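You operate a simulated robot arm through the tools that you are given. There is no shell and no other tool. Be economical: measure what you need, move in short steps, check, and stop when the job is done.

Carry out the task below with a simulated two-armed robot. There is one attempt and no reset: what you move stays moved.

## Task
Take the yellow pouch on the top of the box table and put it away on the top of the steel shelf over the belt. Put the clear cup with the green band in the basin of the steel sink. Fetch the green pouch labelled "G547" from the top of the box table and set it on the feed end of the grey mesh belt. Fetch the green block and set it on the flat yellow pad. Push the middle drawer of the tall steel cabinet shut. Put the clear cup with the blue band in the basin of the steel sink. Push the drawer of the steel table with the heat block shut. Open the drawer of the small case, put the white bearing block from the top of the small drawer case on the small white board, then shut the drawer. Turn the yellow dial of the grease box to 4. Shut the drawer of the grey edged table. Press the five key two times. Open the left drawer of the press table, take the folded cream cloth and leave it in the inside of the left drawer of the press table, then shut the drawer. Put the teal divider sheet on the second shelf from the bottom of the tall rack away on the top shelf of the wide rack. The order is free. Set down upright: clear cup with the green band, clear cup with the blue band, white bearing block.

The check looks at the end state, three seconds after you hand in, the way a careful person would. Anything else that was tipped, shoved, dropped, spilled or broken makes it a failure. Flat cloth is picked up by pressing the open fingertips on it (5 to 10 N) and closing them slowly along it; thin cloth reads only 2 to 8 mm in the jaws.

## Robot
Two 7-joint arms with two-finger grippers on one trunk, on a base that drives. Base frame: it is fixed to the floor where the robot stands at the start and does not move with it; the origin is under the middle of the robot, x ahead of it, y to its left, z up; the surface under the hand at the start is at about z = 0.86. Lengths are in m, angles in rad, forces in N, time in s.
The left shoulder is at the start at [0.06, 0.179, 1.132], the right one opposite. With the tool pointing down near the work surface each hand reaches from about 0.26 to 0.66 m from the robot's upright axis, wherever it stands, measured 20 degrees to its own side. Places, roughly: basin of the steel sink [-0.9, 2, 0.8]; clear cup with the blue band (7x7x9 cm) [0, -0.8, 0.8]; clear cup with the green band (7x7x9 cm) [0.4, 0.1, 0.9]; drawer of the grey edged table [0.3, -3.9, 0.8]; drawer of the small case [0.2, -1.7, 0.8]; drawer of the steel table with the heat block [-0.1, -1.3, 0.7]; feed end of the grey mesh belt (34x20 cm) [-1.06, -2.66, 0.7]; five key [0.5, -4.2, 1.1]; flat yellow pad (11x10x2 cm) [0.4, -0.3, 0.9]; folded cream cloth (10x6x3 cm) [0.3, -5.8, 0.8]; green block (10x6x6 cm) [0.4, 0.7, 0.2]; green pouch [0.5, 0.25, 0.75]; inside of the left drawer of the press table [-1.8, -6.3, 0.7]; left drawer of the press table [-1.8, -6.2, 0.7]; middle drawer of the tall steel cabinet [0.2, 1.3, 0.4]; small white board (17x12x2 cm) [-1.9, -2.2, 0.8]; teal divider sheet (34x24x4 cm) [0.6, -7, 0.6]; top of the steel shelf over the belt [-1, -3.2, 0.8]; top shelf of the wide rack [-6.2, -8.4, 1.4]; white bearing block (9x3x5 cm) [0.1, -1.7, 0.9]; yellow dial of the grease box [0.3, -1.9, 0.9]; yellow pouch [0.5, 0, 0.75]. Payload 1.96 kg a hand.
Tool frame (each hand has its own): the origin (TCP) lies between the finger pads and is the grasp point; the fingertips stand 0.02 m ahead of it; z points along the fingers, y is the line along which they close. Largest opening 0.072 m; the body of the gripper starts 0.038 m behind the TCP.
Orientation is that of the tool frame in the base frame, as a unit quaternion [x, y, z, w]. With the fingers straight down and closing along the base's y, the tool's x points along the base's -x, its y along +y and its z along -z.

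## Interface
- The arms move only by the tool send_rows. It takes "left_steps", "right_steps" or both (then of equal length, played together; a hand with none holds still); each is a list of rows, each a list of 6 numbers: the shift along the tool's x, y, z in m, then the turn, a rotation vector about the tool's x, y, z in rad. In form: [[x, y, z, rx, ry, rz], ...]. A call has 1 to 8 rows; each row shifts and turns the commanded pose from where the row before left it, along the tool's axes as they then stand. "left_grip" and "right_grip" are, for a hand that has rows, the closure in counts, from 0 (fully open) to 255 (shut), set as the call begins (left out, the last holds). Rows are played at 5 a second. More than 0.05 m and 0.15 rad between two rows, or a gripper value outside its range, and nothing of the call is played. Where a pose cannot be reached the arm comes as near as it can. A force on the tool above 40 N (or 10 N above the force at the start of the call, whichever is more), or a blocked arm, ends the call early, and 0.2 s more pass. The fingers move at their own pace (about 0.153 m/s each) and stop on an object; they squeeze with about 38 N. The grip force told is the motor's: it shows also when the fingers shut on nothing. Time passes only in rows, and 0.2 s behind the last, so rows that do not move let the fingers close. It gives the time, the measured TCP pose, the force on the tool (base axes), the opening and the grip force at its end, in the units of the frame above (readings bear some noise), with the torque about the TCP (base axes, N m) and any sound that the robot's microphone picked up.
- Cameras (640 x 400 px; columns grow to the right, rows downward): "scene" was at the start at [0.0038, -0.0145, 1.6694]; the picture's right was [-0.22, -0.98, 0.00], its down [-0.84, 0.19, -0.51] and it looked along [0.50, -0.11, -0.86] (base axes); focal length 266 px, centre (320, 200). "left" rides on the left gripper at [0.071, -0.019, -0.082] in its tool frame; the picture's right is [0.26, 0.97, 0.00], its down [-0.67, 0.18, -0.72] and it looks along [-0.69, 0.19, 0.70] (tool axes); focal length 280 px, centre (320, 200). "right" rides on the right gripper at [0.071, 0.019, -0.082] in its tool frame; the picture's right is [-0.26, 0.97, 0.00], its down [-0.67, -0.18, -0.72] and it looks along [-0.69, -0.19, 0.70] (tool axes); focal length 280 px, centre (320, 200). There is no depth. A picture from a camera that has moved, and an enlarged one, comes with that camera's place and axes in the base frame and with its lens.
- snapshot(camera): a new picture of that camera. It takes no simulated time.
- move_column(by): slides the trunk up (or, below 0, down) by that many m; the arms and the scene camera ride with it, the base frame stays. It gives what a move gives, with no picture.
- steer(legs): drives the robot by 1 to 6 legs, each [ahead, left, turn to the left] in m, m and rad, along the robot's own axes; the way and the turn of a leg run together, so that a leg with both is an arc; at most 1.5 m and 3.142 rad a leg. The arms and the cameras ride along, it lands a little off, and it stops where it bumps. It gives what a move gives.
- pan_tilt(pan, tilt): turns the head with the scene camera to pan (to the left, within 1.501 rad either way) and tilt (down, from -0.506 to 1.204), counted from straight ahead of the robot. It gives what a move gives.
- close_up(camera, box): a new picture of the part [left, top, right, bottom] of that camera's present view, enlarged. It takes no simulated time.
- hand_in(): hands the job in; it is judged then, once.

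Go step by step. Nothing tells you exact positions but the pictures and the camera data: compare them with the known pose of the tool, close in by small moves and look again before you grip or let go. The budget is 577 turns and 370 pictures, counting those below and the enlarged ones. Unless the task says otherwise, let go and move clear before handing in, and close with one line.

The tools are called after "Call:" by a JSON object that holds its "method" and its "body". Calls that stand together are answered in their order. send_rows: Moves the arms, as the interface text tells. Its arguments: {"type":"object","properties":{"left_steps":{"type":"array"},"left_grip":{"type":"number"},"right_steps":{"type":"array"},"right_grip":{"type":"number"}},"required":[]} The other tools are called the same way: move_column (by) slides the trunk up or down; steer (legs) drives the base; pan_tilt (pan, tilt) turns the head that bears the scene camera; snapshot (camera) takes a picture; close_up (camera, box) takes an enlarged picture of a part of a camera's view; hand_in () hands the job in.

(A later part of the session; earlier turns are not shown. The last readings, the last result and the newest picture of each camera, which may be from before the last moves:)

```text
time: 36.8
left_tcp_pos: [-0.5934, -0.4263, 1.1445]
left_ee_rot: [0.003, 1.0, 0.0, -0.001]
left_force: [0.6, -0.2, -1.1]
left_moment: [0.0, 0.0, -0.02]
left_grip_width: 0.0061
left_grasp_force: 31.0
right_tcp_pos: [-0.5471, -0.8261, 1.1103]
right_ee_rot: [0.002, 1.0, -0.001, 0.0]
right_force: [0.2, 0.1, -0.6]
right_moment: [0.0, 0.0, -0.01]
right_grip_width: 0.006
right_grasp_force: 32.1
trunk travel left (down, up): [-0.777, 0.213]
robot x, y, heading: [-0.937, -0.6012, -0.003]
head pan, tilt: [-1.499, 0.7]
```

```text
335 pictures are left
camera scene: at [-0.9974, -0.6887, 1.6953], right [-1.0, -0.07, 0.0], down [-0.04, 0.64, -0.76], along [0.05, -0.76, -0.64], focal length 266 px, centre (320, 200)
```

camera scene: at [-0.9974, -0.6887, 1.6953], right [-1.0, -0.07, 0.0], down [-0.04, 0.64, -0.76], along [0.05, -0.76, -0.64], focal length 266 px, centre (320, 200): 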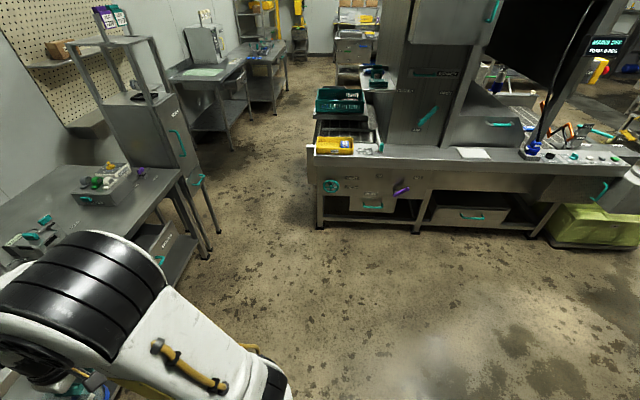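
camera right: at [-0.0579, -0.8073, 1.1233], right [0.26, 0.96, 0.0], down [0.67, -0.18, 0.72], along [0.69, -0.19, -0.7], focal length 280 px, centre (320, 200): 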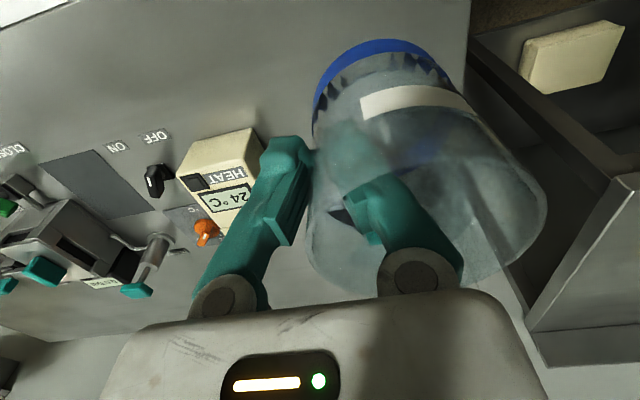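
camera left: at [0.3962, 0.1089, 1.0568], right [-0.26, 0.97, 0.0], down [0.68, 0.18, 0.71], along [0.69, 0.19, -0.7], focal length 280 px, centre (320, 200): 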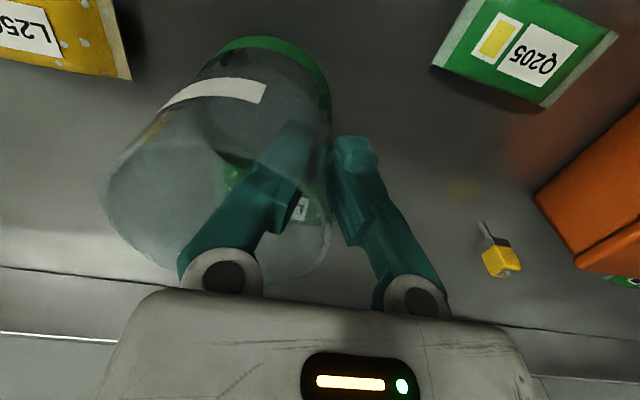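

A rack (x<-0.9, y 0.17–0.7) and a cart sit behind me. I'll go forward, slide left, turn, then advance to the sink front.

Call:
{"method": "steer", "body": {"legs": [[0.5, 0, 0], [0, 1.2, 0], [0, 0, 1.5708]]}}

Call:
{"method": "pan_tilt", "body": {"pan": 0.3, "tilt": 0.6}}

Call:
{"method": "snapshot", "body": {"camera": "scene"}}

```text
time: 49.3
left_tcp_pos: [-0.6094, 0.9478, 1.1435]
left_ee_rot: [-0.703, 0.711, 0.0, 0.0]
left_force: [0.3, 0.5, -1.3]
left_moment: [0.0, 0.03, -0.01]
left_grip_width: 0.0059
left_grasp_force: 30.8
right_tcp_pos: [-0.2098, 0.9913, 1.1093]
right_ee_rot: [-0.703, 0.711, 0.0, 0.001]
right_force: [-0.7, -1.3, -0.1]
right_moment: [-0.02, -0.01, 0.01]
right_grip_width: 0.0059
right_grasp_force: 31.0
trunk travel left (down, up): [-0.777, 0.213]
robot x, y, heading: [-0.4334, 0.5949, 1.56]
head pan, tilt: [-1.499, 0.7]
```

```text
time: 51.1
left_tcp_pos: [-0.6088, 0.9467, 1.1435]
left_ee_rot: [-0.704, 0.71, 0.0, 0.0]
left_force: [-0.1, 0.0, -0.2]
left_moment: [-0.02, 0.04, -0.01]
left_grip_width: 0.0061
left_grasp_force: 30.8
right_tcp_pos: [-0.2094, 0.9918, 1.1103]
right_ee_rot: [-0.704, 0.711, 0.0, 0.001]
right_force: [-0.1, -0.5, -1.0]
right_moment: [0.01, -0.02, 0.0]
right_grip_width: 0.0062
right_grasp_force: 31.1
trunk travel left (down, up): [-0.777, 0.213]
robot x, y, heading: [-0.431, 0.6013, 1.562]
head pan, tilt: [0.3, 0.6]
```

```text
334 pictures are left
camera scene: at [-0.4607, 0.6233, 1.7039], right [0.96, 0.29, 0.0], down [0.16, -0.54, -0.82], along [-0.24, 0.79, -0.57], focal length 266 px, centre (320, 200)
```

scene: 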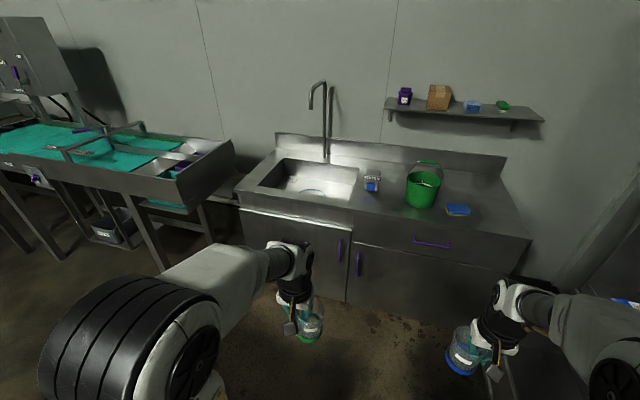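

Call:
{"method": "steer", "body": {"legs": [[0.55, 0, 0.01], [0, 0.52, 0]]}}

Call:
{"method": "pan_tilt", "body": {"pan": 0, "tilt": 0.95}}

Call:
{"method": "snapshot", "body": {"camera": "scene"}}

```text
time: 56.9
left_tcp_pos: [-1.1307, 1.4884, 1.1431]
left_ee_rot: [0.71, -0.704, 0.0, 0.0]
left_force: [0.8, 0.1, -0.4]
left_moment: [-0.03, 0.01, 0.0]
left_grip_width: 0.0059
left_grasp_force: 30.6
right_tcp_pos: [-0.7331, 1.5415, 1.1085]
right_ee_rot: [0.71, -0.704, 0.0, 0.0]
right_force: [0.6, -0.6, -0.1]
right_moment: [0.04, -0.03, 0.0]
right_grip_width: 0.0062
right_grasp_force: 31.3
trunk travel left (down, up): [-0.777, 0.213]
robot x, y, heading: [-0.9473, 1.1406, 1.577]
head pan, tilt: [0.3, 0.6]
```

```text
time: 57.7
left_tcp_pos: [-1.1309, 1.4894, 1.1441]
left_ee_rot: [0.71, -0.704, 0.0, 0.0]
left_force: [-0.1, -0.9, -1.1]
left_moment: [0.02, 0.0, 0.02]
left_grip_width: 0.0059
left_grasp_force: 31.1
right_tcp_pos: [-0.7343, 1.5411, 1.1098]
right_ee_rot: [0.711, -0.704, 0.001, -0.001]
right_force: [0.1, 0.1, -0.7]
right_moment: [0.0, -0.01, 0.0]
right_grip_width: 0.0058
right_grasp_force: 30.9
trunk travel left (down, up): [-0.777, 0.213]
robot x, y, heading: [-0.9407, 1.1433, 1.582]
head pan, tilt: [0.0, 0.949]
```

```text
333 pictures are left
camera scene: at [-0.9513, 1.1568, 1.6756], right [1.0, 0.01, 0.0], down [0.01, -0.81, -0.58], along [-0.01, 0.58, -0.81], focal length 266 px, centre (320, 200)
```

scene: 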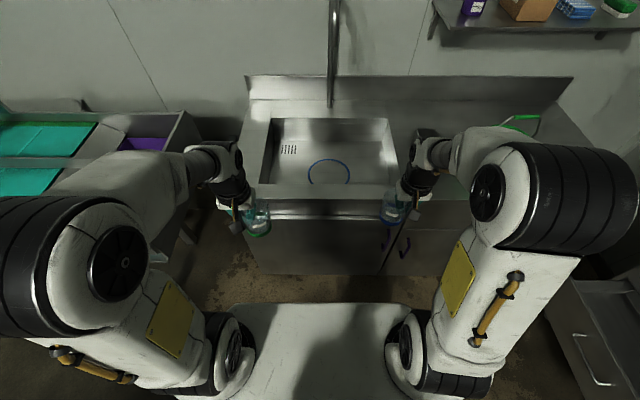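

Call:
{"method": "steer", "body": {"legs": [[0.17, 0, 0]]}}

Call:
{"method": "snapshot", "body": {"camera": "scene"}}

Call:
{"method": "close_up", "body": {"camera": "scene", "box": [230, 110, 422, 230]}}

```text
time: 59.2
left_tcp_pos: [-1.1342, 1.6576, 1.1436]
left_ee_rot: [0.711, -0.703, -0.001, -0.001]
left_force: [0.3, -0.4, 0.0]
left_moment: [-0.03, 0.02, 0.02]
left_grip_width: 0.0061
left_grasp_force: 31.2
right_tcp_pos: [-0.7371, 1.7108, 1.109]
right_ee_rot: [0.712, -0.702, 0.0, -0.001]
right_force: [-0.5, -0.4, -0.1]
right_moment: [0.05, -0.02, 0.0]
right_grip_width: 0.0059
right_grasp_force: 31.0
trunk travel left (down, up): [-0.777, 0.213]
robot x, y, heading: [-0.9511, 1.3145, 1.582]
head pan, tilt: [0.0, 0.949]
```

```text
332 pictures are left
camera scene: at [-0.953, 1.3246, 1.6755], right [1.0, 0.01, 0.0], down [0.01, -0.81, -0.58], along [-0.01, 0.58, -0.81], focal length 266 px, centre (320, 200)
```

scene: 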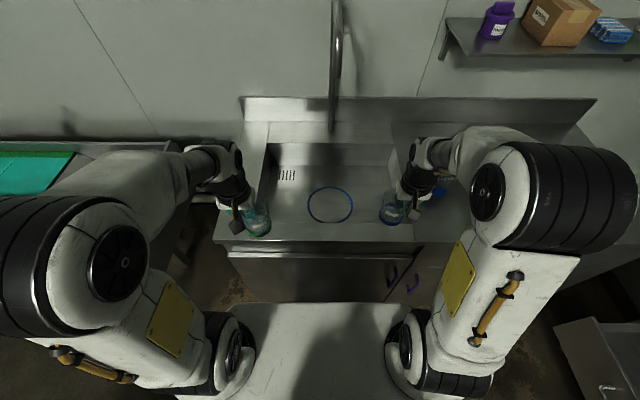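

```text
3.33 times, centred on (326, 170) of scene
camera zoom: at [-0.953, 1.3246, 1.6755], right [1.0, 0.01, 0.0], down [0.01, -0.81, -0.58], along [-0.01, 0.58, -0.81], focal length 886 px, centre (300, 300)
```

zoom: 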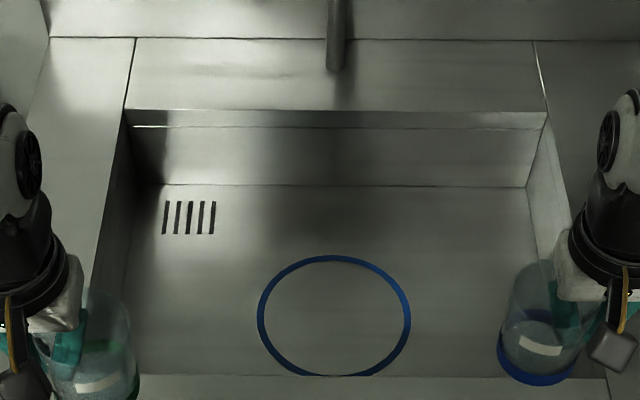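

Basin floor ≈0.73, clear except for a drain and a painted ring. Move both cups over the basin.

Call:
{"method": "send_rows", "body": {"left_steps": [[-0.0437, -0.0083, 0, 0, 0, 0], [-0.0437, -0.0083, 0, 0, 0, 0], [-0.0437, -0.0083, 0, 0, 0, 0], [-0.0437, -0.0083, 0, 0, 0, 0], [-0.0437, -0.0083, 0, 0, 0, 0], [-0.0437, -0.0083, 0, 0, 0, 0], [0, 0, 0.03, 0, 0, 0], [0, 0, 0, 0, 0, 0]], "right_steps": [[-0.035, 0.0132, 0, 0, 0, 0], [-0.035, 0.0132, 0, 0, 0, 0], [-0.035, 0.0132, 0, 0, 0, 0], [-0.035, 0.0132, 0, 0, 0, 0], [-0.035, 0.0132, 0, 0, 0, 0], [-0.035, 0.0132, 0, 0, 0, 0], [0, 0, 0, 0, 0, 0], [0, 0, 0, 0, 0, 0]]}}

Call:
{"method": "close_up", "body": {"camera": "scene", "box": [210, 90, 434, 230]}}

Call:
{"method": "snapshot", "body": {"camera": "left"}}

Call:
{"method": "snapshot", "body": {"camera": "right"}}

```text
time: 61.0
left_tcp_pos: [-1.1163, 1.7578, 1.1117]
left_ee_rot: [0.711, -0.703, 0.0, 0.001]
left_force: [0.3, -1.3, 0.0]
left_moment: [0.0, 0.0, -0.02]
left_grip_width: 0.0059
left_grasp_force: 31.1
left hand out of reach, approached as far as the arm can: row 3, 4, 5, 6
right_tcp_pos: [-0.7767, 1.8135, 1.1078]
right_ee_rot: [0.711, -0.703, 0.001, -0.001]
right_force: [0.0, -1.0, -0.8]
right_moment: [-0.03, -0.04, 0.0]
right_grip_width: 0.006
right_grasp_force: 31.3
right hand out of reach, approached as far as the arm can: row 4, 5, 6
trunk travel left (down, up): [-0.777, 0.213]
robot x, y, heading: [-0.9542, 1.3133, 1.582]
head pan, tilt: [0.0, 0.949]
```

```text
2.86 times, centred on (322, 160) of scene
camera zoom: at [-0.9529, 1.3262, 1.6755], right [1.0, 0.01, 0.0], down [0.01, -0.81, -0.58], along [-0.01, 0.58, -0.81], focal length 759 px, centre (314, 314)
```

zoom: 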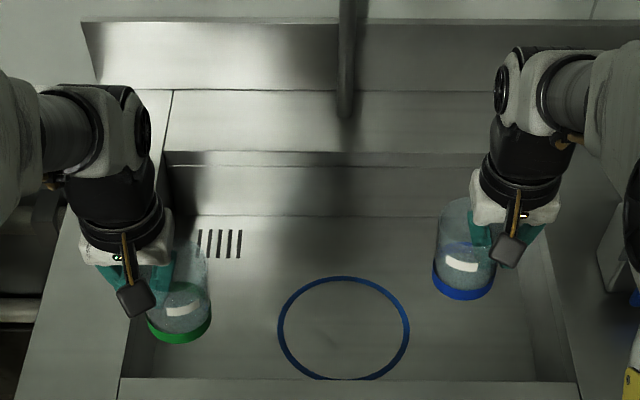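

```text
329 pictures are left
camera left: at [-1.0962, 1.6871, 1.194], right [-0.96, -0.27, 0.0], down [-0.19, 0.67, 0.72], along [-0.2, 0.69, -0.7], focal length 280 px, centre (320, 200)
```

left: 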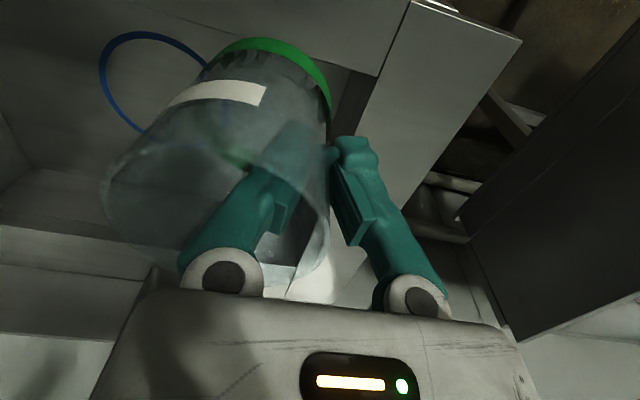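

```text
328 pictures are left
camera right: at [-0.7958, 1.7435, 1.1903], right [-0.97, 0.25, 0.0], down [0.17, 0.68, 0.72], along [0.18, 0.69, -0.7], focal length 280 px, centre (320, 200)
```

right: 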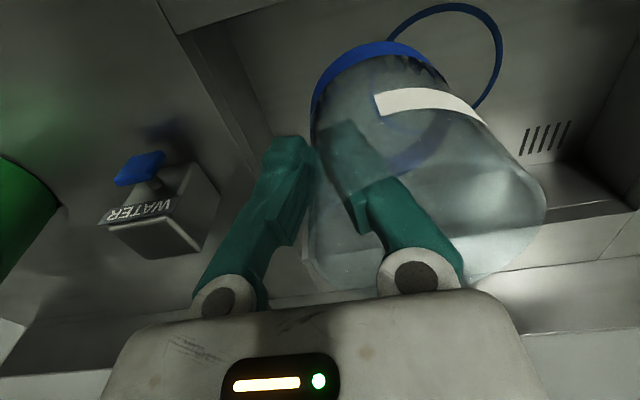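

Call:
{"method": "send_rows", "body": {"left_steps": [[0, 0, 0.04, 0, 0, 0], [0, 0, 0.04, 0, 0, 0], [0, 0, 0, 0, 0, 0]], "right_steps": [[0, 0, 0.04, 0, 0, 0], [0, 0, 0.04, 0, 0, 0], [0, 0, 0, 0, 0, 0]]}}

```text
time: 61.8
left_tcp_pos: [-1.1152, 1.759, 1.0335]
left_ee_rot: [0.712, -0.703, -0.001, -0.001]
left_force: [-0.3, -0.2, -0.4]
left_moment: [0.03, 0.03, 0.01]
left_grip_width: 0.0059
left_grasp_force: 31.0
right_tcp_pos: [-0.7764, 1.8143, 1.0282]
right_ee_rot: [0.711, -0.703, 0.001, -0.001]
right_force: [0.1, -0.2, -0.9]
right_moment: [0.02, -0.05, 0.0]
right_grip_width: 0.0063
right_grasp_force: 30.8
trunk travel left (down, up): [-0.777, 0.213]
robot x, y, heading: [-0.9485, 1.3105, 1.586]
head pan, tilt: [0.0, 0.949]
```

Call:
{"method": "send_rows", "body": {"left_steps": [[-0.04, -0.008, 0.01, 0, 0, 0], [-0.04, -0.008, 0.01, 0, 0, 0], [-0.04, -0.008, 0, 0, 0, 0], [-0.04, -0.006, 0, 0, 0, 0], [0, 0, 0, 0, 0, 0]], "right_steps": [[-0.03, 0.01, 0.01, 0, 0, 0], [-0.03, 0.01, 0.01, 0, 0, 0], [-0.03, 0.01, 0, 0, 0, 0], [-0.015, 0.01, 0, 0, 0, 0], [0, 0, 0, 0, 0, 0]]}}

Call:
{"method": "close_up", "body": {"camera": "scene", "box": [210, 90, 434, 230]}}

```text
time: 63.0
left_tcp_pos: [-1.0899, 1.8891, 1.0116]
left_ee_rot: [0.711, -0.703, 0.0, 0.001]
left_force: [0.2, -0.3, -1.3]
left_moment: [0.0, 0.01, 0.0]
left_grip_width: 0.006
left_grasp_force: 31.2
left hand out of reach, approached as far as the arm can: row 4
right_tcp_pos: [-0.8046, 1.8955, 1.008]
right_ee_rot: [0.712, -0.703, 0.001, -0.001]
right_force: [0.0, -0.6, 0.4]
right_moment: [-0.02, -0.03, 0.03]
right_grip_width: 0.0062
right_grasp_force: 30.9
right hand out of reach, approached as far as the arm can: row 3, 4
trunk travel left (down, up): [-0.777, 0.213]
robot x, y, heading: [-0.9526, 1.3135, 1.587]
head pan, tilt: [0.0, 0.949]
```

```text
2.86 times, centred on (322, 160) of scene
camera zoom: at [-0.9531, 1.3261, 1.6755], right [1.0, 0.01, 0.0], down [0.01, -0.81, -0.58], along [-0.01, 0.58, -0.81], focal length 759 px, centre (314, 314)
```

zoom: 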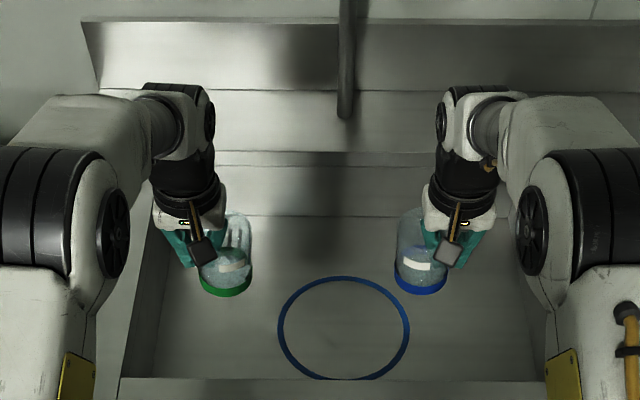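

Call:
{"method": "send_rows", "body": {"left_steps": [[0, 0, 0.04, 0, 0, 0], [0, 0, 0.04, 0, 0, 0], [-0.03, 0, 0.02, 0, 0, 0], [-0.015, 0, 0.02, 0, 0, 0], [0, 0, 0, 0, 0, 0]], "right_steps": [[0, 0, 0.04, 0, 0, 0], [0, 0, 0.04, 0, 0, 0], [-0.03, 0, 0.02, 0, 0, 0], [-0.01, 0, 0.02, 0, 0, 0], [0, 0, 0, 0, 0, 0]]}}

Call:
{"method": "close_up", "body": {"camera": "scene", "box": [210, 90, 434, 230]}}

Call:
{"method": "snapshot", "body": {"camera": "left"}}

```text
time: 64.2
left_tcp_pos: [-1.09, 1.9178, 0.9095]
left_ee_rot: [0.711, -0.703, 0.0, 0.0]
left_force: [0.3, -0.3, -0.3]
left_moment: [-0.02, 0.03, 0.0]
left_grip_width: 0.0058
left_grasp_force: 31.1
left hand out of reach, approached as far as the arm can: row 3, 4
right_tcp_pos: [-0.8043, 1.9249, 0.9078]
right_ee_rot: [0.712, -0.703, 0.0, -0.002]
right_force: [0.2, -0.2, -0.1]
right_moment: [0.01, -0.03, 0.0]
right_grip_width: 0.0061
right_grasp_force: 30.5
right hand out of reach, approached as far as the arm can: row 4
trunk travel left (down, up): [-0.777, 0.213]
robot x, y, heading: [-0.9491, 1.3158, 1.582]
head pan, tilt: [0.0, 0.949]
```

```text
2.86 times, centred on (322, 160) of scene
camera zoom: at [-0.9529, 1.3266, 1.6755], right [1.0, 0.01, 0.0], down [0.01, -0.81, -0.58], along [-0.01, 0.58, -0.81], focal length 759 px, centre (314, 314)
```

zoom: 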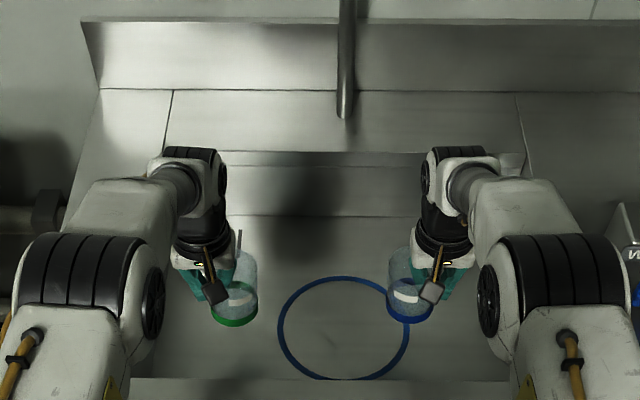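

```text
325 pictures are left
camera left: at [-1.0709, 1.8471, 0.9912], right [-0.96, -0.27, 0.0], down [-0.19, 0.67, 0.72], along [-0.2, 0.69, -0.7], focal length 280 px, centre (320, 200)
```

left: 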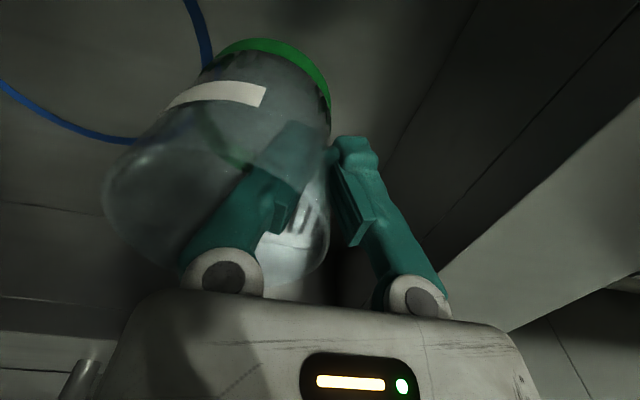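

Call:
{"method": "send_rows", "body": {"left_steps": [[0, 0, 0.03, 0, 0, 0], [0, 0, 0.03, 0, 0, 0], [0, 0, 0.02, 0, 0, 0], [0, 0, 0, 0, 0, 0]], "right_steps": [[0, 0, 0.03, 0, 0, 0], [0, 0, 0.03, 0, 0, 0], [0, 0, 0.02, 0, 0, 0], [0, 0, 0, 0, 0, 0]]}}

Call:
{"method": "close_up", "body": {"camera": "scene", "box": [210, 90, 434, 230]}}

Call:
{"method": "snapshot", "body": {"camera": "left"}}

```text
time: 65.2
left_tcp_pos: [-1.091, 1.9155, 0.8488]
left_ee_rot: [0.711, -0.703, -0.001, 0.0]
left_force: [-0.3, -0.2, -0.1]
left_moment: [-0.01, 0.02, 0.01]
left_grip_width: 0.0059
left_grasp_force: 30.7
left hand out of reach, approached as far as the arm can: row 3
right_tcp_pos: [-0.8034, 1.9203, 0.8503]
right_ee_rot: [0.711, -0.703, -0.001, -0.001]
right_force: [0.1, 0.1, -0.6]
right_moment: [-0.03, -0.03, 0.0]
right_grip_width: 0.006
right_grasp_force: 31.1
right hand out of reach, approached as far as the arm can: row 3
trunk travel left (down, up): [-0.777, 0.213]
robot x, y, heading: [-0.9508, 1.3146, 1.582]
head pan, tilt: [0.0, 0.949]
```

```text
2.86 times, centred on (322, 160) of scene
camera zoom: at [-0.9529, 1.3271, 1.6755], right [1.0, 0.01, 0.0], down [0.01, -0.81, -0.58], along [-0.01, 0.58, -0.81], focal length 759 px, centre (314, 314)
```

zoom: 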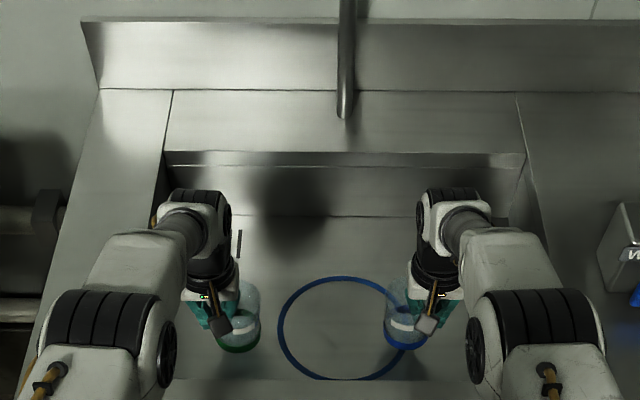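

```text
323 pictures are left
camera left: at [-1.0711, 1.8447, 0.9306], right [-0.96, -0.27, 0.0], down [-0.19, 0.67, 0.72], along [-0.2, 0.69, -0.7], focal length 280 px, centre (320, 200)
```

left: 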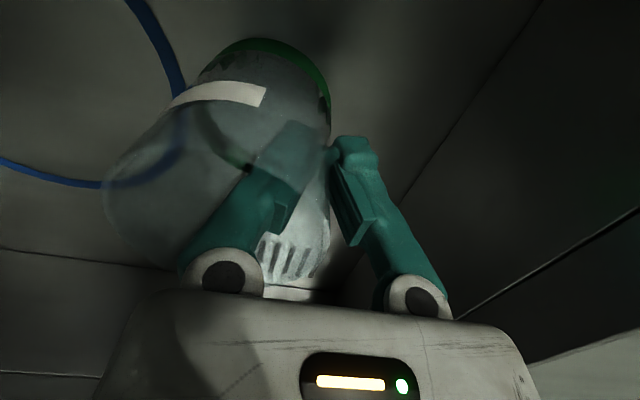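

Arm reach bottoms out; lower the trunk in small steps watching forces.

Call:
{"method": "move_column", "body": {"by": -0.035}}

Call:
{"method": "close_up", "body": {"camera": "left", "box": [80, 0, 400, 200]}}

```text
time: 66.0
left_tcp_pos: [-1.0916, 1.9155, 0.8141]
left_ee_rot: [0.712, -0.703, -0.002, -0.002]
left_force: [0.3, -0.5, -0.3]
left_moment: [0.01, 0.01, 0.02]
left_grip_width: 0.0062
left_grasp_force: 30.4
right_tcp_pos: [-0.8035, 1.92, 0.8156]
right_ee_rot: [0.711, -0.703, 0.0, -0.003]
right_force: [-1.3, -0.2, -1.6]
right_moment: [0.01, -0.02, 0.03]
right_grip_width: 0.0057
right_grasp_force: 31.4
trunk travel left (down, up): [-0.742, 0.248]
robot x, y, heading: [-0.9516, 1.3155, 1.585]
head pan, tilt: [0.0, 0.949]
```

```text
2.00 times, centred on (240, 100) of left
camera zoom: at [-1.0711, 1.844, 0.896], right [-0.96, -0.27, 0.0], down [-0.19, 0.67, 0.72], along [-0.2, 0.69, -0.7], focal length 561 px, centre (480, 400)
```

zoom: 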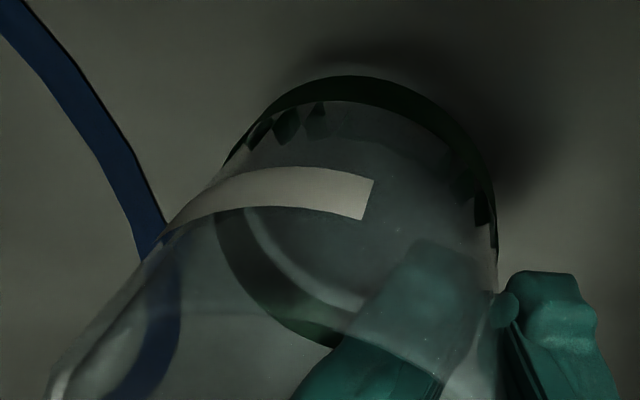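

Call:
{"method": "move_column", "body": {"by": -0.01}}

Call:
{"method": "move_column", "body": {"by": -0.01}}

```text
time: 66.5
left_tcp_pos: [-1.0905, 1.9144, 0.8089]
left_ee_rot: [0.711, -0.703, -0.004, -0.005]
left_force: [-3.1, 9.0, 26.8]
left_moment: [0.21, 0.04, 0.03]
left_grip_width: 0.0063
left_grasp_force: 31.2
right_tcp_pos: [-0.8032, 1.9188, 0.8105]
right_ee_rot: [0.712, -0.703, -0.003, -0.003]
right_force: [2.5, -4.6, 19.0]
right_moment: [-0.35, 0.04, 0.1]
right_grip_width: 0.0059
right_grasp_force: 30.8
trunk travel left (down, up): [-0.732, 0.258]
robot x, y, heading: [-0.9486, 1.3085, 1.586]
head pan, tilt: [0.0, 0.949]
```

```text
time: 67.1
left_tcp_pos: [-1.0898, 1.913, 0.7953]
left_ee_rot: [0.711, -0.703, -0.002, -0.003]
left_force: [0.9, 6.5, 24.0]
left_moment: [0.04, -0.08, -0.02]
left_grip_width: 0.0057
left_grasp_force: 31.1
right_tcp_pos: [-0.8031, 1.9204, 0.799]
right_ee_rot: [0.712, -0.703, -0.003, -0.003]
right_force: [2.5, 4.8, 23.8]
right_moment: [0.22, 0.0, 0.04]
right_grip_width: 0.0059
right_grasp_force: 31.0
trunk travel left (down, up): [-0.722, 0.268]
robot x, y, heading: [-0.9498, 1.3139, 1.584]
head pan, tilt: [0.0, 0.949]
```

Contact. Ease up slightly, then open the jaws halfway and rise.

Call:
{"method": "move_column", "body": {"by": 0.012}}

Call:
{"method": "send_rows", "body": {"left_steps": [[0, 0, 0, 0, 0, 0], [0, 0, 0, 0, 0, 0], [0, 0, 0, 0, 0, 0]], "right_steps": [[0, 0, 0, 0, 0, 0], [0, 0, 0, 0, 0, 0], [0, 0, 0, 0, 0, 0]], "left_grip": 140, "right_grip": 140}}

Call:
{"method": "close_up", "body": {"camera": "left", "box": [80, 0, 400, 200]}}

Call:
{"method": "close_up", "body": {"camera": "right", "box": [240, 0, 560, 200]}}

```text
time: 67.7
left_tcp_pos: [-1.0913, 1.9137, 0.8055]
left_ee_rot: [0.711, -0.703, -0.001, -0.001]
left_force: [0.7, -0.4, -0.5]
left_moment: [0.0, 0.02, -0.02]
left_grip_width: 0.0062
left_grasp_force: 30.1
right_tcp_pos: [-0.8037, 1.9196, 0.8067]
right_ee_rot: [0.711, -0.703, 0.001, -0.001]
right_force: [1.0, 0.3, -1.0]
right_moment: [-0.01, 0.0, 0.01]
right_grip_width: 0.006
right_grasp_force: 31.2
trunk travel left (down, up): [-0.734, 0.256]
robot x, y, heading: [-0.9495, 1.3151, 1.584]
head pan, tilt: [0.0, 0.949]
```

```text
time: 68.5
left_tcp_pos: [-1.0905, 1.9155, 0.8054]
left_ee_rot: [0.711, -0.703, -0.001, -0.001]
left_force: [0.0, 0.4, 0.4]
left_moment: [0.01, 0.02, 0.0]
left_grip_width: 0.0326
left_grasp_force: 0.1
right_tcp_pos: [-0.8044, 1.9212, 0.8078]
right_ee_rot: [0.711, -0.703, -0.001, -0.001]
right_force: [0.6, 0.3, 0.1]
right_moment: [0.02, -0.04, -0.01]
right_grip_width: 0.0325
right_grasp_force: 0.1
trunk travel left (down, up): [-0.734, 0.256]
robot x, y, heading: [-0.9506, 1.312, 1.581]
head pan, tilt: [0.0, 0.949]
```

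```text
2.00 times, centred on (240, 100) of left
camera zoom: at [-1.0711, 1.8444, 0.8879], right [-0.96, -0.27, 0.0], down [-0.19, 0.67, 0.72], along [-0.2, 0.69, -0.7], focal length 561 px, centre (480, 400)
```

zoom: 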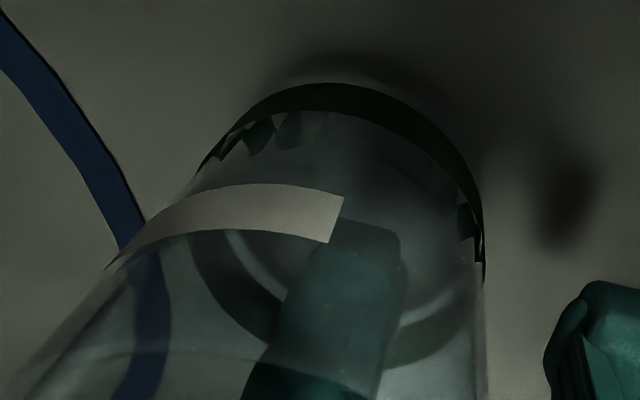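

```text
2.00 times, centred on (400, 100) of right
camera zoom: at [-0.8228, 1.8498, 0.8899], right [-0.97, 0.25, 0.0], down [0.17, 0.67, 0.72], along [0.18, 0.69, -0.7], focal length 561 px, centre (160, 400)
```

zoom: 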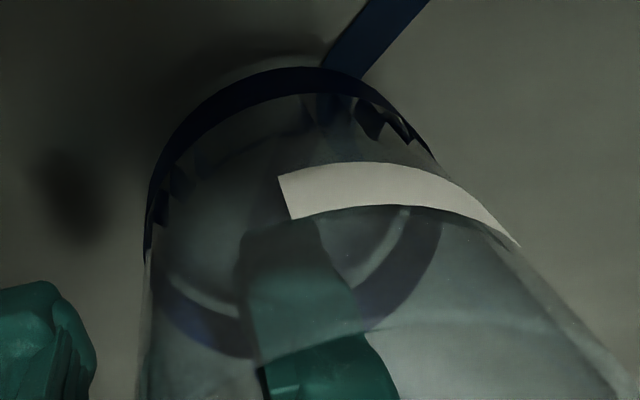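

Both cups stand in the basin. Raise to withdraw.

Call:
{"method": "move_column", "body": {"by": 0.2}}

Call:
{"method": "close_up", "body": {"camera": "scene", "box": [210, 90, 434, 230]}}

```text
time: 70.7
left_tcp_pos: [-1.0909, 1.9155, 1.0063]
left_ee_rot: [0.712, -0.702, -0.001, -0.001]
left_force: [0.2, 0.4, 0.2]
left_moment: [-0.03, -0.03, -0.03]
left_grip_width: 0.0325
left_grasp_force: 0.0
right_tcp_pos: [-0.8034, 1.9206, 1.0076]
right_ee_rot: [0.711, -0.703, 0.0, -0.001]
right_force: [0.3, 0.0, -0.2]
right_moment: [0.01, 0.0, 0.01]
right_grip_width: 0.0325
right_grasp_force: 0.0
trunk travel left (down, up): [-0.934, 0.056]
robot x, y, heading: [-0.9483, 1.3167, 1.582]
head pan, tilt: [0.0, 0.949]
```

```text
2.86 times, centred on (322, 160) of scene
camera zoom: at [-0.953, 1.3265, 1.8325], right [1.0, 0.01, 0.0], down [0.01, -0.81, -0.58], along [-0.01, 0.58, -0.81], focal length 759 px, centre (314, 314)
```

zoom: 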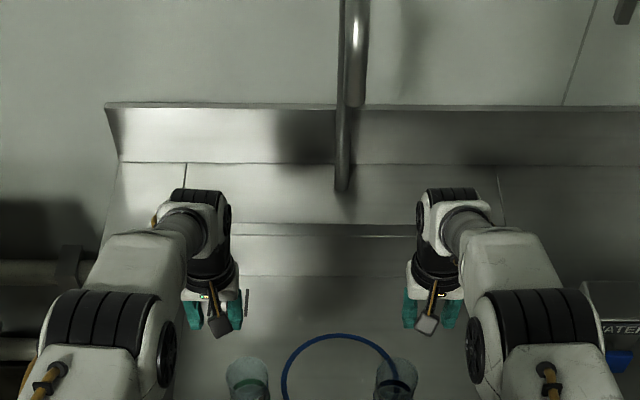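

Cups are standing. Retract the arms, then strafe right and turn to face the cabinet.

Call:
{"method": "send_rows", "body": {"left_steps": [[0.045, 0, -0.01, 0, 0, 0], [0.045, 0, -0.01, 0, 0, 0], [0.045, 0, -0.01, 0, 0, 0], [0.045, 0, -0.01, 0, 0, 0], [0.045, 0, -0.01, 0, 0, 0], [0.045, 0, 0, 0, 0, 0]], "right_steps": [[0.045, 0, -0.01, 0, 0, 0], [0.045, 0, -0.01, 0, 0, 0], [0.045, 0, -0.01, 0, 0, 0], [0.045, 0, -0.01, 0, 0, 0], [0.045, 0, -0.01, 0, 0, 0], [0.045, 0, 0, 0, 0, 0]], "left_grip": 255, "right_grip": 255}}

Call:
{"method": "steer", "body": {"legs": [[0, -0.5, 0], [-0.3, 0, 0], [0, 0, -1.5708]]}}

Call:
{"method": "pan_tilt", "body": {"pan": 0.3, "tilt": 0.9}}

Call:
{"method": "snapshot", "body": {"camera": "scene"}}

```text
time: 72.1
left_tcp_pos: [-1.0867, 1.6437, 1.0558]
left_ee_rot: [0.711, -0.703, -0.001, -0.002]
left_force: [0.0, -0.8, -0.1]
left_moment: [0.0, -0.03, -0.01]
left_grip_width: 0.0
left_grasp_force: 29.9
right_tcp_pos: [-0.8012, 1.6487, 1.058]
right_ee_rot: [0.711, -0.703, -0.001, -0.002]
right_force: [-0.2, 0.4, -0.3]
right_moment: [0.05, 0.01, 0.0]
right_grip_width: 0.0002
right_grasp_force: 29.7
trunk travel left (down, up): [-0.934, 0.056]
robot x, y, heading: [-0.9502, 1.3154, 1.583]
head pan, tilt: [0.0, 0.949]
```

```text
time: 80.4
left_tcp_pos: [-0.1227, 1.1671, 1.0562]
left_ee_rot: [-0.016, 1.0, 0.0, 0.002]
left_force: [-0.2, 0.0, -0.2]
left_moment: [0.02, -0.01, 0.0]
left_grip_width: 0.0
left_grasp_force: 29.2
right_tcp_pos: [-0.1129, 0.8794, 1.0571]
right_ee_rot: [-0.016, 1.0, -0.001, 0.001]
right_force: [-0.3, -0.1, 0.1]
right_moment: [-0.04, -0.01, 0.01]
right_grip_width: 0.0001
right_grasp_force: 29.2
trunk travel left (down, up): [-0.934, 0.056]
robot x, y, heading: [-0.4495, 1.0261, 0.034]
head pan, tilt: [0.0, 0.949]
```

```text
time: 81.2
left_tcp_pos: [-0.1224, 1.166, 1.0539]
left_ee_rot: [-0.017, 1.0, 0.0, 0.002]
left_force: [0.2, 0.3, 0.0]
left_moment: [0.03, 0.02, -0.04]
left_grip_width: 0.0001
left_grasp_force: 29.6
right_tcp_pos: [-0.1127, 0.881, 1.0566]
right_ee_rot: [-0.015, 1.0, 0.0, 0.001]
right_force: [0.3, 0.8, 0.6]
right_moment: [0.01, -0.01, -0.01]
right_grip_width: 0.0
right_grasp_force: 30.3
trunk travel left (down, up): [-0.934, 0.056]
robot x, y, heading: [-0.4525, 1.0243, 0.033]
head pan, tilt: [0.3, 0.901]
```

```text
318 pictures are left
camera scene: at [-0.4417, 1.0459, 1.8361], right [0.33, -0.95, 0.0], down [-0.74, -0.25, -0.62], along [0.59, 0.2, -0.78], focal length 266 px, centre (320, 200)
```

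scene: 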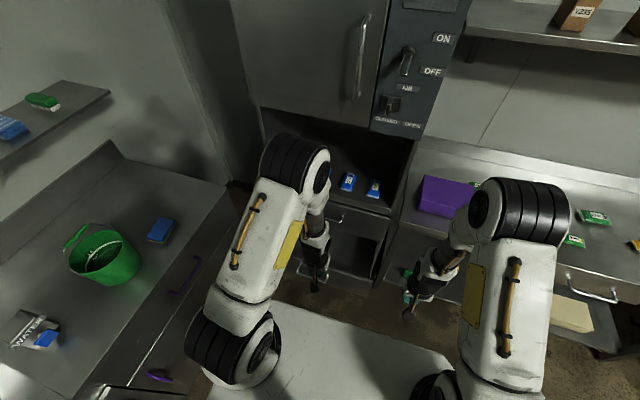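

Call:
{"method": "close_up", "body": {"camera": "scene", "box": [240, 180, 432, 310]}}

Call:
{"method": "snapshot", "body": {"camera": "left"}}

```text
3.08 times, centred on (336, 245) of scene
camera zoom: at [-0.4417, 1.0459, 1.8361], right [0.33, -0.95, 0.0], down [-0.74, -0.25, -0.62], along [0.59, 0.2, -0.78], focal length 818 px, centre (271, 62)
```

zoom: 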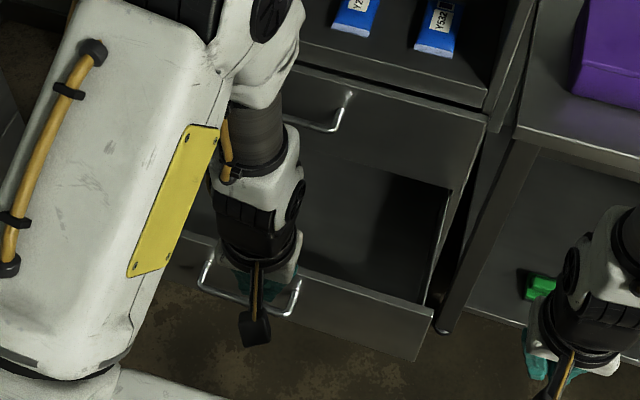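

```text
316 pictures are left
camera left: at [-0.1928, 1.1447, 1.1364], right [-0.29, 0.96, 0.0], down [0.67, 0.2, 0.72], along [0.69, 0.21, -0.7], focal length 280 px, centre (320, 200)
```

left: 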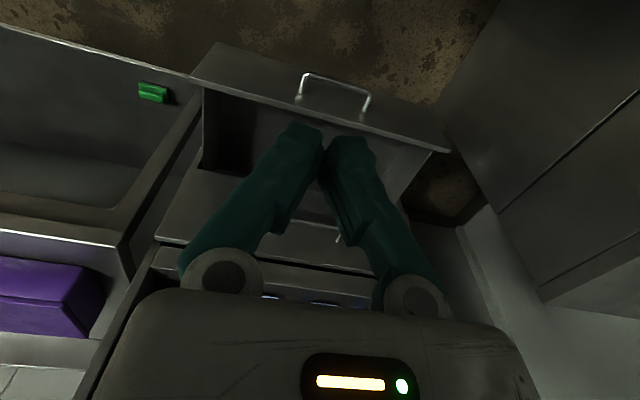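

The drawer's front panel is at about x≈0.14, top z≈0.5, centred y≈1.28 with handle y 1.2–1.35. I'll push at y≈1.15 with the left fist, lowering the trunk.

Call:
{"method": "send_rows", "body": {"left_steps": [[-0.04, 0, 0, 0, 0, 0], [-0.04, 0, 0, 0, 0, 0], [-0.03, 0, 0, 0, 0, 0], [0, 0, 0, 0, 0, 0], [0, 0, 0, 0, 0, 0]], "right_steps": [[0.015, 0, -0.045, 0, 0, 0], [0.015, 0, -0.045, 0, 0, 0], [0.015, 0, -0.045, 0, 0, 0], [0.015, 0, -0.045, 0, 0, 0], [0, 0, -0.03, 0, 0, 0]]}}

Call:
{"method": "move_column", "body": {"by": -0.4}}

Call:
{"method": "snapshot", "body": {"camera": "left"}}

Call:
{"method": "snapshot", "body": {"camera": "scene"}}

```text
time: 82.4
left_tcp_pos: [-0.0122, 1.1699, 1.0572]
left_ee_rot: [-0.016, 1.0, -0.001, 0.003]
left_force: [-0.8, 0.2, 0.1]
left_moment: [-0.01, 0.02, 0.0]
left_grip_width: 0.0001
left_grasp_force: 29.9
right_tcp_pos: [-0.1563, 0.8813, 1.269]
right_ee_rot: [-0.016, 1.0, -0.001, 0.001]
right_force: [0.1, 0.0, -0.1]
right_moment: [0.02, -0.02, 0.01]
right_grip_width: 0.0001
right_grasp_force: 30.0
right hand out of reach, approached as far as the arm can: row 3, 4
trunk travel left (down, up): [-0.934, 0.056]
robot x, y, heading: [-0.451, 1.0227, 0.03]
head pan, tilt: [0.3, 0.901]
```

```text
time: 86.3
left_tcp_pos: [-0.0121, 1.1694, 0.6561]
left_ee_rot: [-0.015, 1.0, 0.0, 0.002]
left_force: [0.0, 0.2, -0.7]
left_moment: [0.01, -0.01, 0.0]
left_grip_width: 0.0
left_grasp_force: 29.4
right_tcp_pos: [-0.1528, 0.8815, 0.869]
right_ee_rot: [-0.015, 1.0, 0.0, 0.001]
right_force: [-0.4, -0.8, 0.2]
right_moment: [0.04, 0.03, -0.04]
right_grip_width: 0.0003
right_grasp_force: 30.2
trunk travel left (down, up): [-0.534, 0.456]
robot x, y, heading: [-0.4487, 1.0208, 0.03]
head pan, tilt: [0.3, 0.901]
```

```text
315 pictures are left
camera left: at [-0.0824, 1.1477, 0.7389], right [-0.29, 0.96, 0.0], down [0.67, 0.2, 0.72], along [0.69, 0.21, -0.7], focal length 280 px, centre (320, 200)
```

left: 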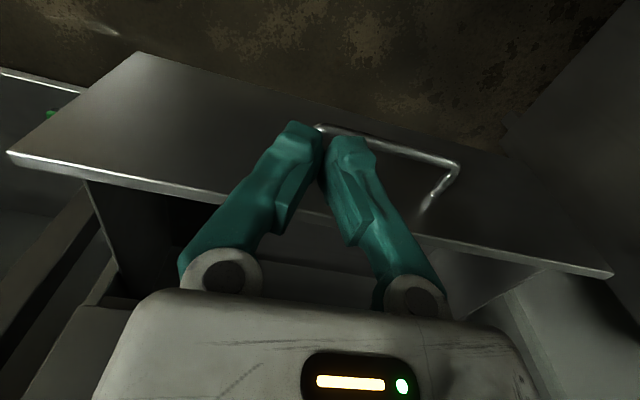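

```text
314 pictures are left
camera scene: at [-0.4418, 1.0461, 1.4362], right [0.33, -0.95, 0.0], down [-0.74, -0.26, -0.62], along [0.59, 0.2, -0.78], focal length 266 px, centre (320, 200)
```

scene: 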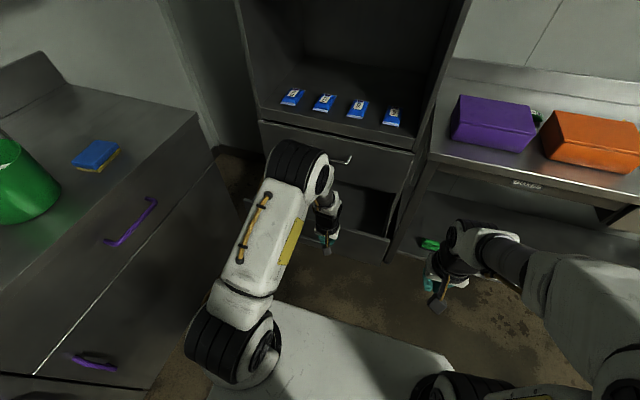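

Call:
{"method": "send_rows", "body": {"left_steps": [[0, -0.04, 0, 0, 0, 0], [0, 0, 0, 0, 0, 0]]}}

Call:
{"method": "move_column", "body": {"by": -0.17}}

Call:
{"method": "steer", "body": {"legs": [[0.2, 0, 0]]}}

Call:
{"method": "snapshot", "body": {"camera": "left"}}

Call:
{"method": "snapshot", "body": {"camera": "scene"}}

```text
time: 86.9
left_tcp_pos: [-0.0109, 1.1289, 0.6563]
left_ee_rot: [-0.016, 1.0, 0.0, 0.003]
left_force: [0.1, -0.1, -0.3]
left_moment: [-0.02, 0.0, -0.02]
left_grip_width: 0.0002
left_grasp_force: 29.3
right_tcp_pos: [-0.1533, 0.8817, 0.8681]
right_ee_rot: [-0.016, 1.0, -0.001, 0.001]
right_force: [0.7, 0.6, -0.1]
right_moment: [0.01, -0.01, 0.03]
right_grip_width: 0.0
right_grasp_force: 29.1
trunk travel left (down, up): [-0.534, 0.456]
robot x, y, heading: [-0.4516, 1.0235, 0.027]
head pan, tilt: [0.3, 0.901]
```

```text
time: 88.8
left_tcp_pos: [-0.0122, 1.1297, 0.4873]
left_ee_rot: [-0.016, 1.0, 0.0, 0.002]
left_force: [0.1, 0.1, 1.2]
left_moment: [0.02, 0.01, -0.02]
left_grip_width: 0.0001
left_grasp_force: 29.7
right_tcp_pos: [-0.1538, 0.8812, 0.699]
right_ee_rot: [-0.015, 1.0, -0.001, 0.001]
right_force: [-0.6, -0.4, -0.2]
right_moment: [0.01, -0.02, 0.03]
right_grip_width: 0.0
right_grasp_force: 29.7
trunk travel left (down, up): [-0.364, 0.626]
robot x, y, heading: [-0.4506, 1.0241, 0.026]
head pan, tilt: [0.3, 0.901]
```

```text
time: 90.4
left_tcp_pos: [0.1879, 1.1355, 0.4859]
left_ee_rot: [-0.015, 1.0, 0.0, 0.0]
left_force: [-0.2, -0.2, 0.0]
left_moment: [0.01, -0.01, 0.05]
left_grip_width: 0.0001
left_grasp_force: 29.6
right_tcp_pos: [0.0447, 0.8873, 0.6982]
right_ee_rot: [-0.016, 1.0, -0.001, 0.001]
right_force: [0.4, -0.6, 0.1]
right_moment: [0.03, 0.03, -0.01]
right_grip_width: 0.0
right_grasp_force: 30.1
trunk travel left (down, up): [-0.364, 0.626]
robot x, y, heading: [-0.2488, 1.0305, 0.032]
head pan, tilt: [0.3, 0.901]
```

```text
313 pictures are left
camera left: at [0.1175, 1.1142, 0.568], right [-0.29, 0.96, 0.0], down [0.67, 0.2, 0.72], along [0.69, 0.21, -0.7], focal length 280 px, centre (320, 200)
```

left: 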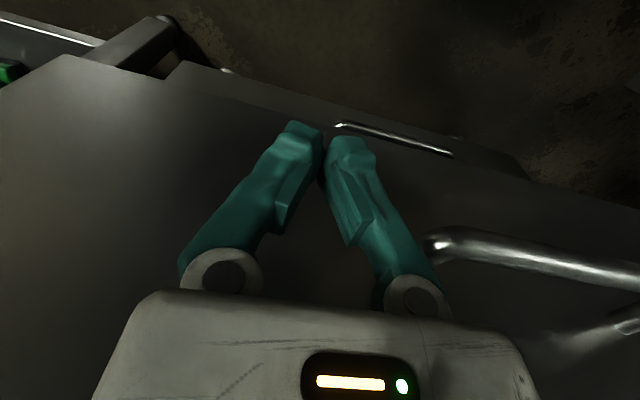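

```text
312 pictures are left
camera scene: at [-0.242, 1.0524, 1.2661], right [0.33, -0.95, 0.0], down [-0.74, -0.26, -0.62], along [0.59, 0.2, -0.78], focal length 266 px, centre (320, 200)
```

scene: 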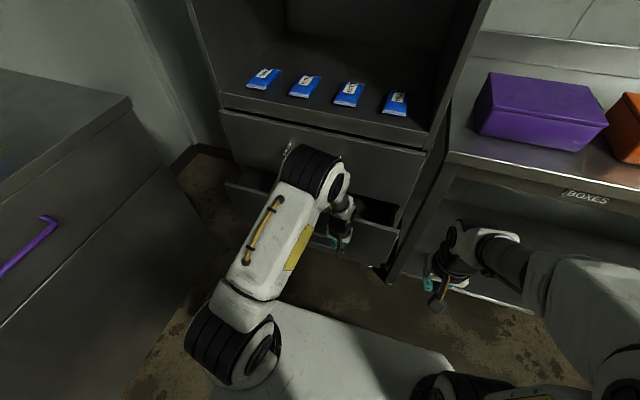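

Call:
{"method": "steer", "body": {"legs": [[0.1, 0, 0]]}}

Call:
{"method": "snapshot", "body": {"camera": "scene"}}

```text
time: 91.6
left_tcp_pos: [0.2793, 1.1377, 0.4845]
left_ee_rot: [-0.013, 1.0, 0.001, -0.007]
left_force: [-1.7, -0.3, 0.2]
left_moment: [-0.01, -0.19, -0.06]
left_grip_width: 0.0002
left_grasp_force: 30.1
right_tcp_pos: [0.1422, 0.89, 0.699]
right_ee_rot: [-0.016, 1.0, -0.001, 0.001]
right_force: [-0.4, 0.4, 0.0]
right_moment: [0.02, 0.0, 0.02]
right_grip_width: 0.0
right_grasp_force: 29.0
trunk travel left (down, up): [-0.364, 0.626]
robot x, y, heading: [-0.1508, 1.032, 0.03]
head pan, tilt: [0.3, 0.901]
stopped in leg 1: the robot was blocked; the commanded pose is now the measured one
```

```text
311 pictures are left
camera scene: at [-0.1452, 1.0554, 1.2661], right [0.32, -0.95, 0.0], down [-0.74, -0.25, -0.62], along [0.59, 0.2, -0.78], focal length 266 px, centre (320, 200)
```

scene: 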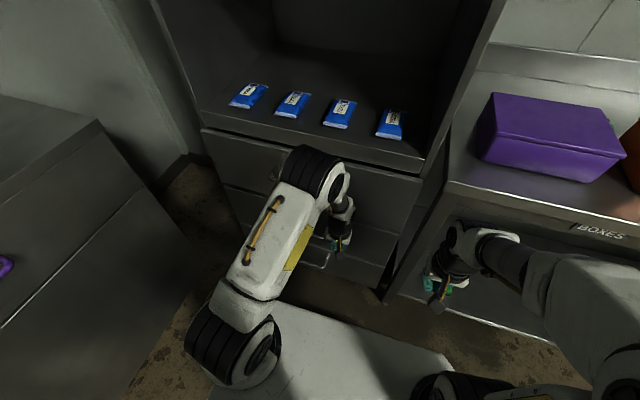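

Call:
{"method": "steer", "body": {"legs": [[-0.25, 0, 0]]}}

Call:
{"method": "close_up", "body": {"camera": "scene", "box": [180, 80, 480, 320]}}

Call:
{"method": "snapshot", "body": {"camera": "left"}}

```text
time: 93.5
left_tcp_pos: [0.0287, 1.1313, 0.484]
left_ee_rot: [-0.014, 1.0, 0.001, -0.006]
left_force: [-0.6, 0.0, 0.6]
left_moment: [0.01, -0.03, 0.02]
left_grip_width: 0.0002
left_grasp_force: 29.3
right_tcp_pos: [-0.109, 0.8842, 0.6994]
right_ee_rot: [-0.016, 1.0, 0.0, 0.001]
right_force: [-0.4, -0.1, 0.0]
right_moment: [0.01, 0.01, 0.0]
right_grip_width: 0.0
right_grasp_force: 29.8
trunk travel left (down, up): [-0.364, 0.626]
robot x, y, heading: [-0.4036, 1.0261, 0.03]
head pan, tilt: [0.3, 0.901]
```

```text
1.67 times, centred on (330, 200) of scene
camera zoom: at [-0.3974, 1.0475, 1.2662], right [0.33, -0.95, 0.0], down [-0.74, -0.26, -0.62], along [0.59, 0.2, -0.78], focal length 443 px, centre (303, 200)
```

zoom: 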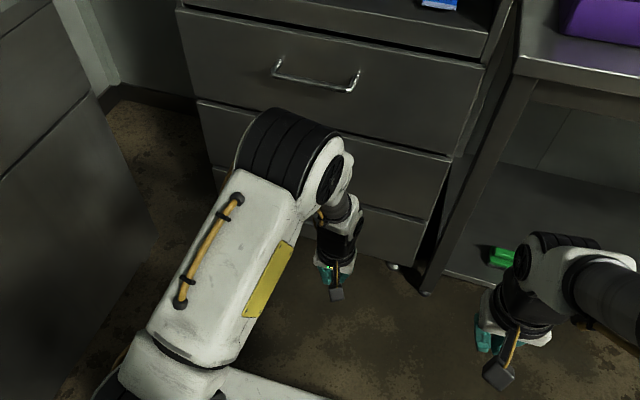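

```text
309 pictures are left
camera left: at [-0.0416, 1.1097, 0.5677], right [-0.29, 0.96, 0.01], down [0.68, 0.2, 0.71], along [0.68, 0.21, -0.71], focal length 280 px, centre (320, 200)
```

left: 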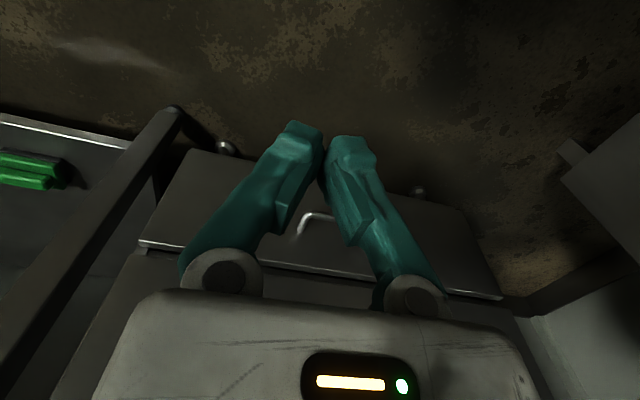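

Call:
{"method": "close_up", "body": {"camera": "scene", "box": [350, 130, 440, 220]}}

Call:
{"method": "close_up", "body": {"camera": "left", "box": [80, 140, 280, 300]}}

```text
4.44 times, centred on (395, 175) of scene
camera zoom: at [-0.3974, 1.0475, 1.2662], right [0.33, -0.95, 0.0], down [-0.74, -0.26, -0.62], along [0.59, 0.2, -0.78], focal length 1181 px, centre (-13, 311)
```

zoom: 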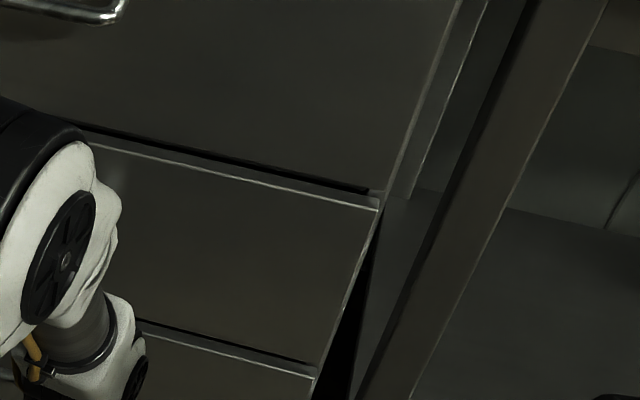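

```text
2.50 times, centred on (180, 220) of left
camera zoom: at [-0.0416, 1.1097, 0.5677], right [-0.29, 0.96, 0.01], down [0.68, 0.2, 0.71], along [0.68, 0.21, -0.71], focal length 701 px, centre (670, 150)
```

zoom: 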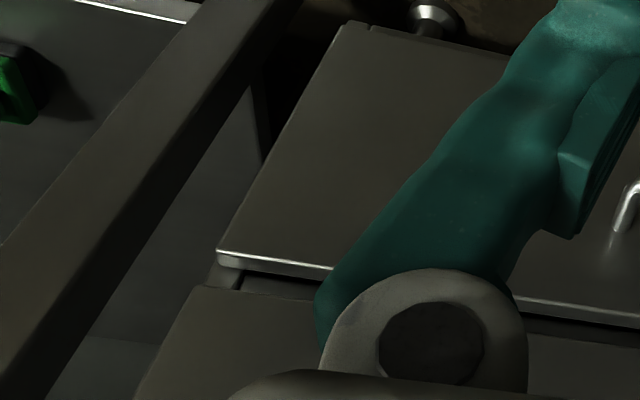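

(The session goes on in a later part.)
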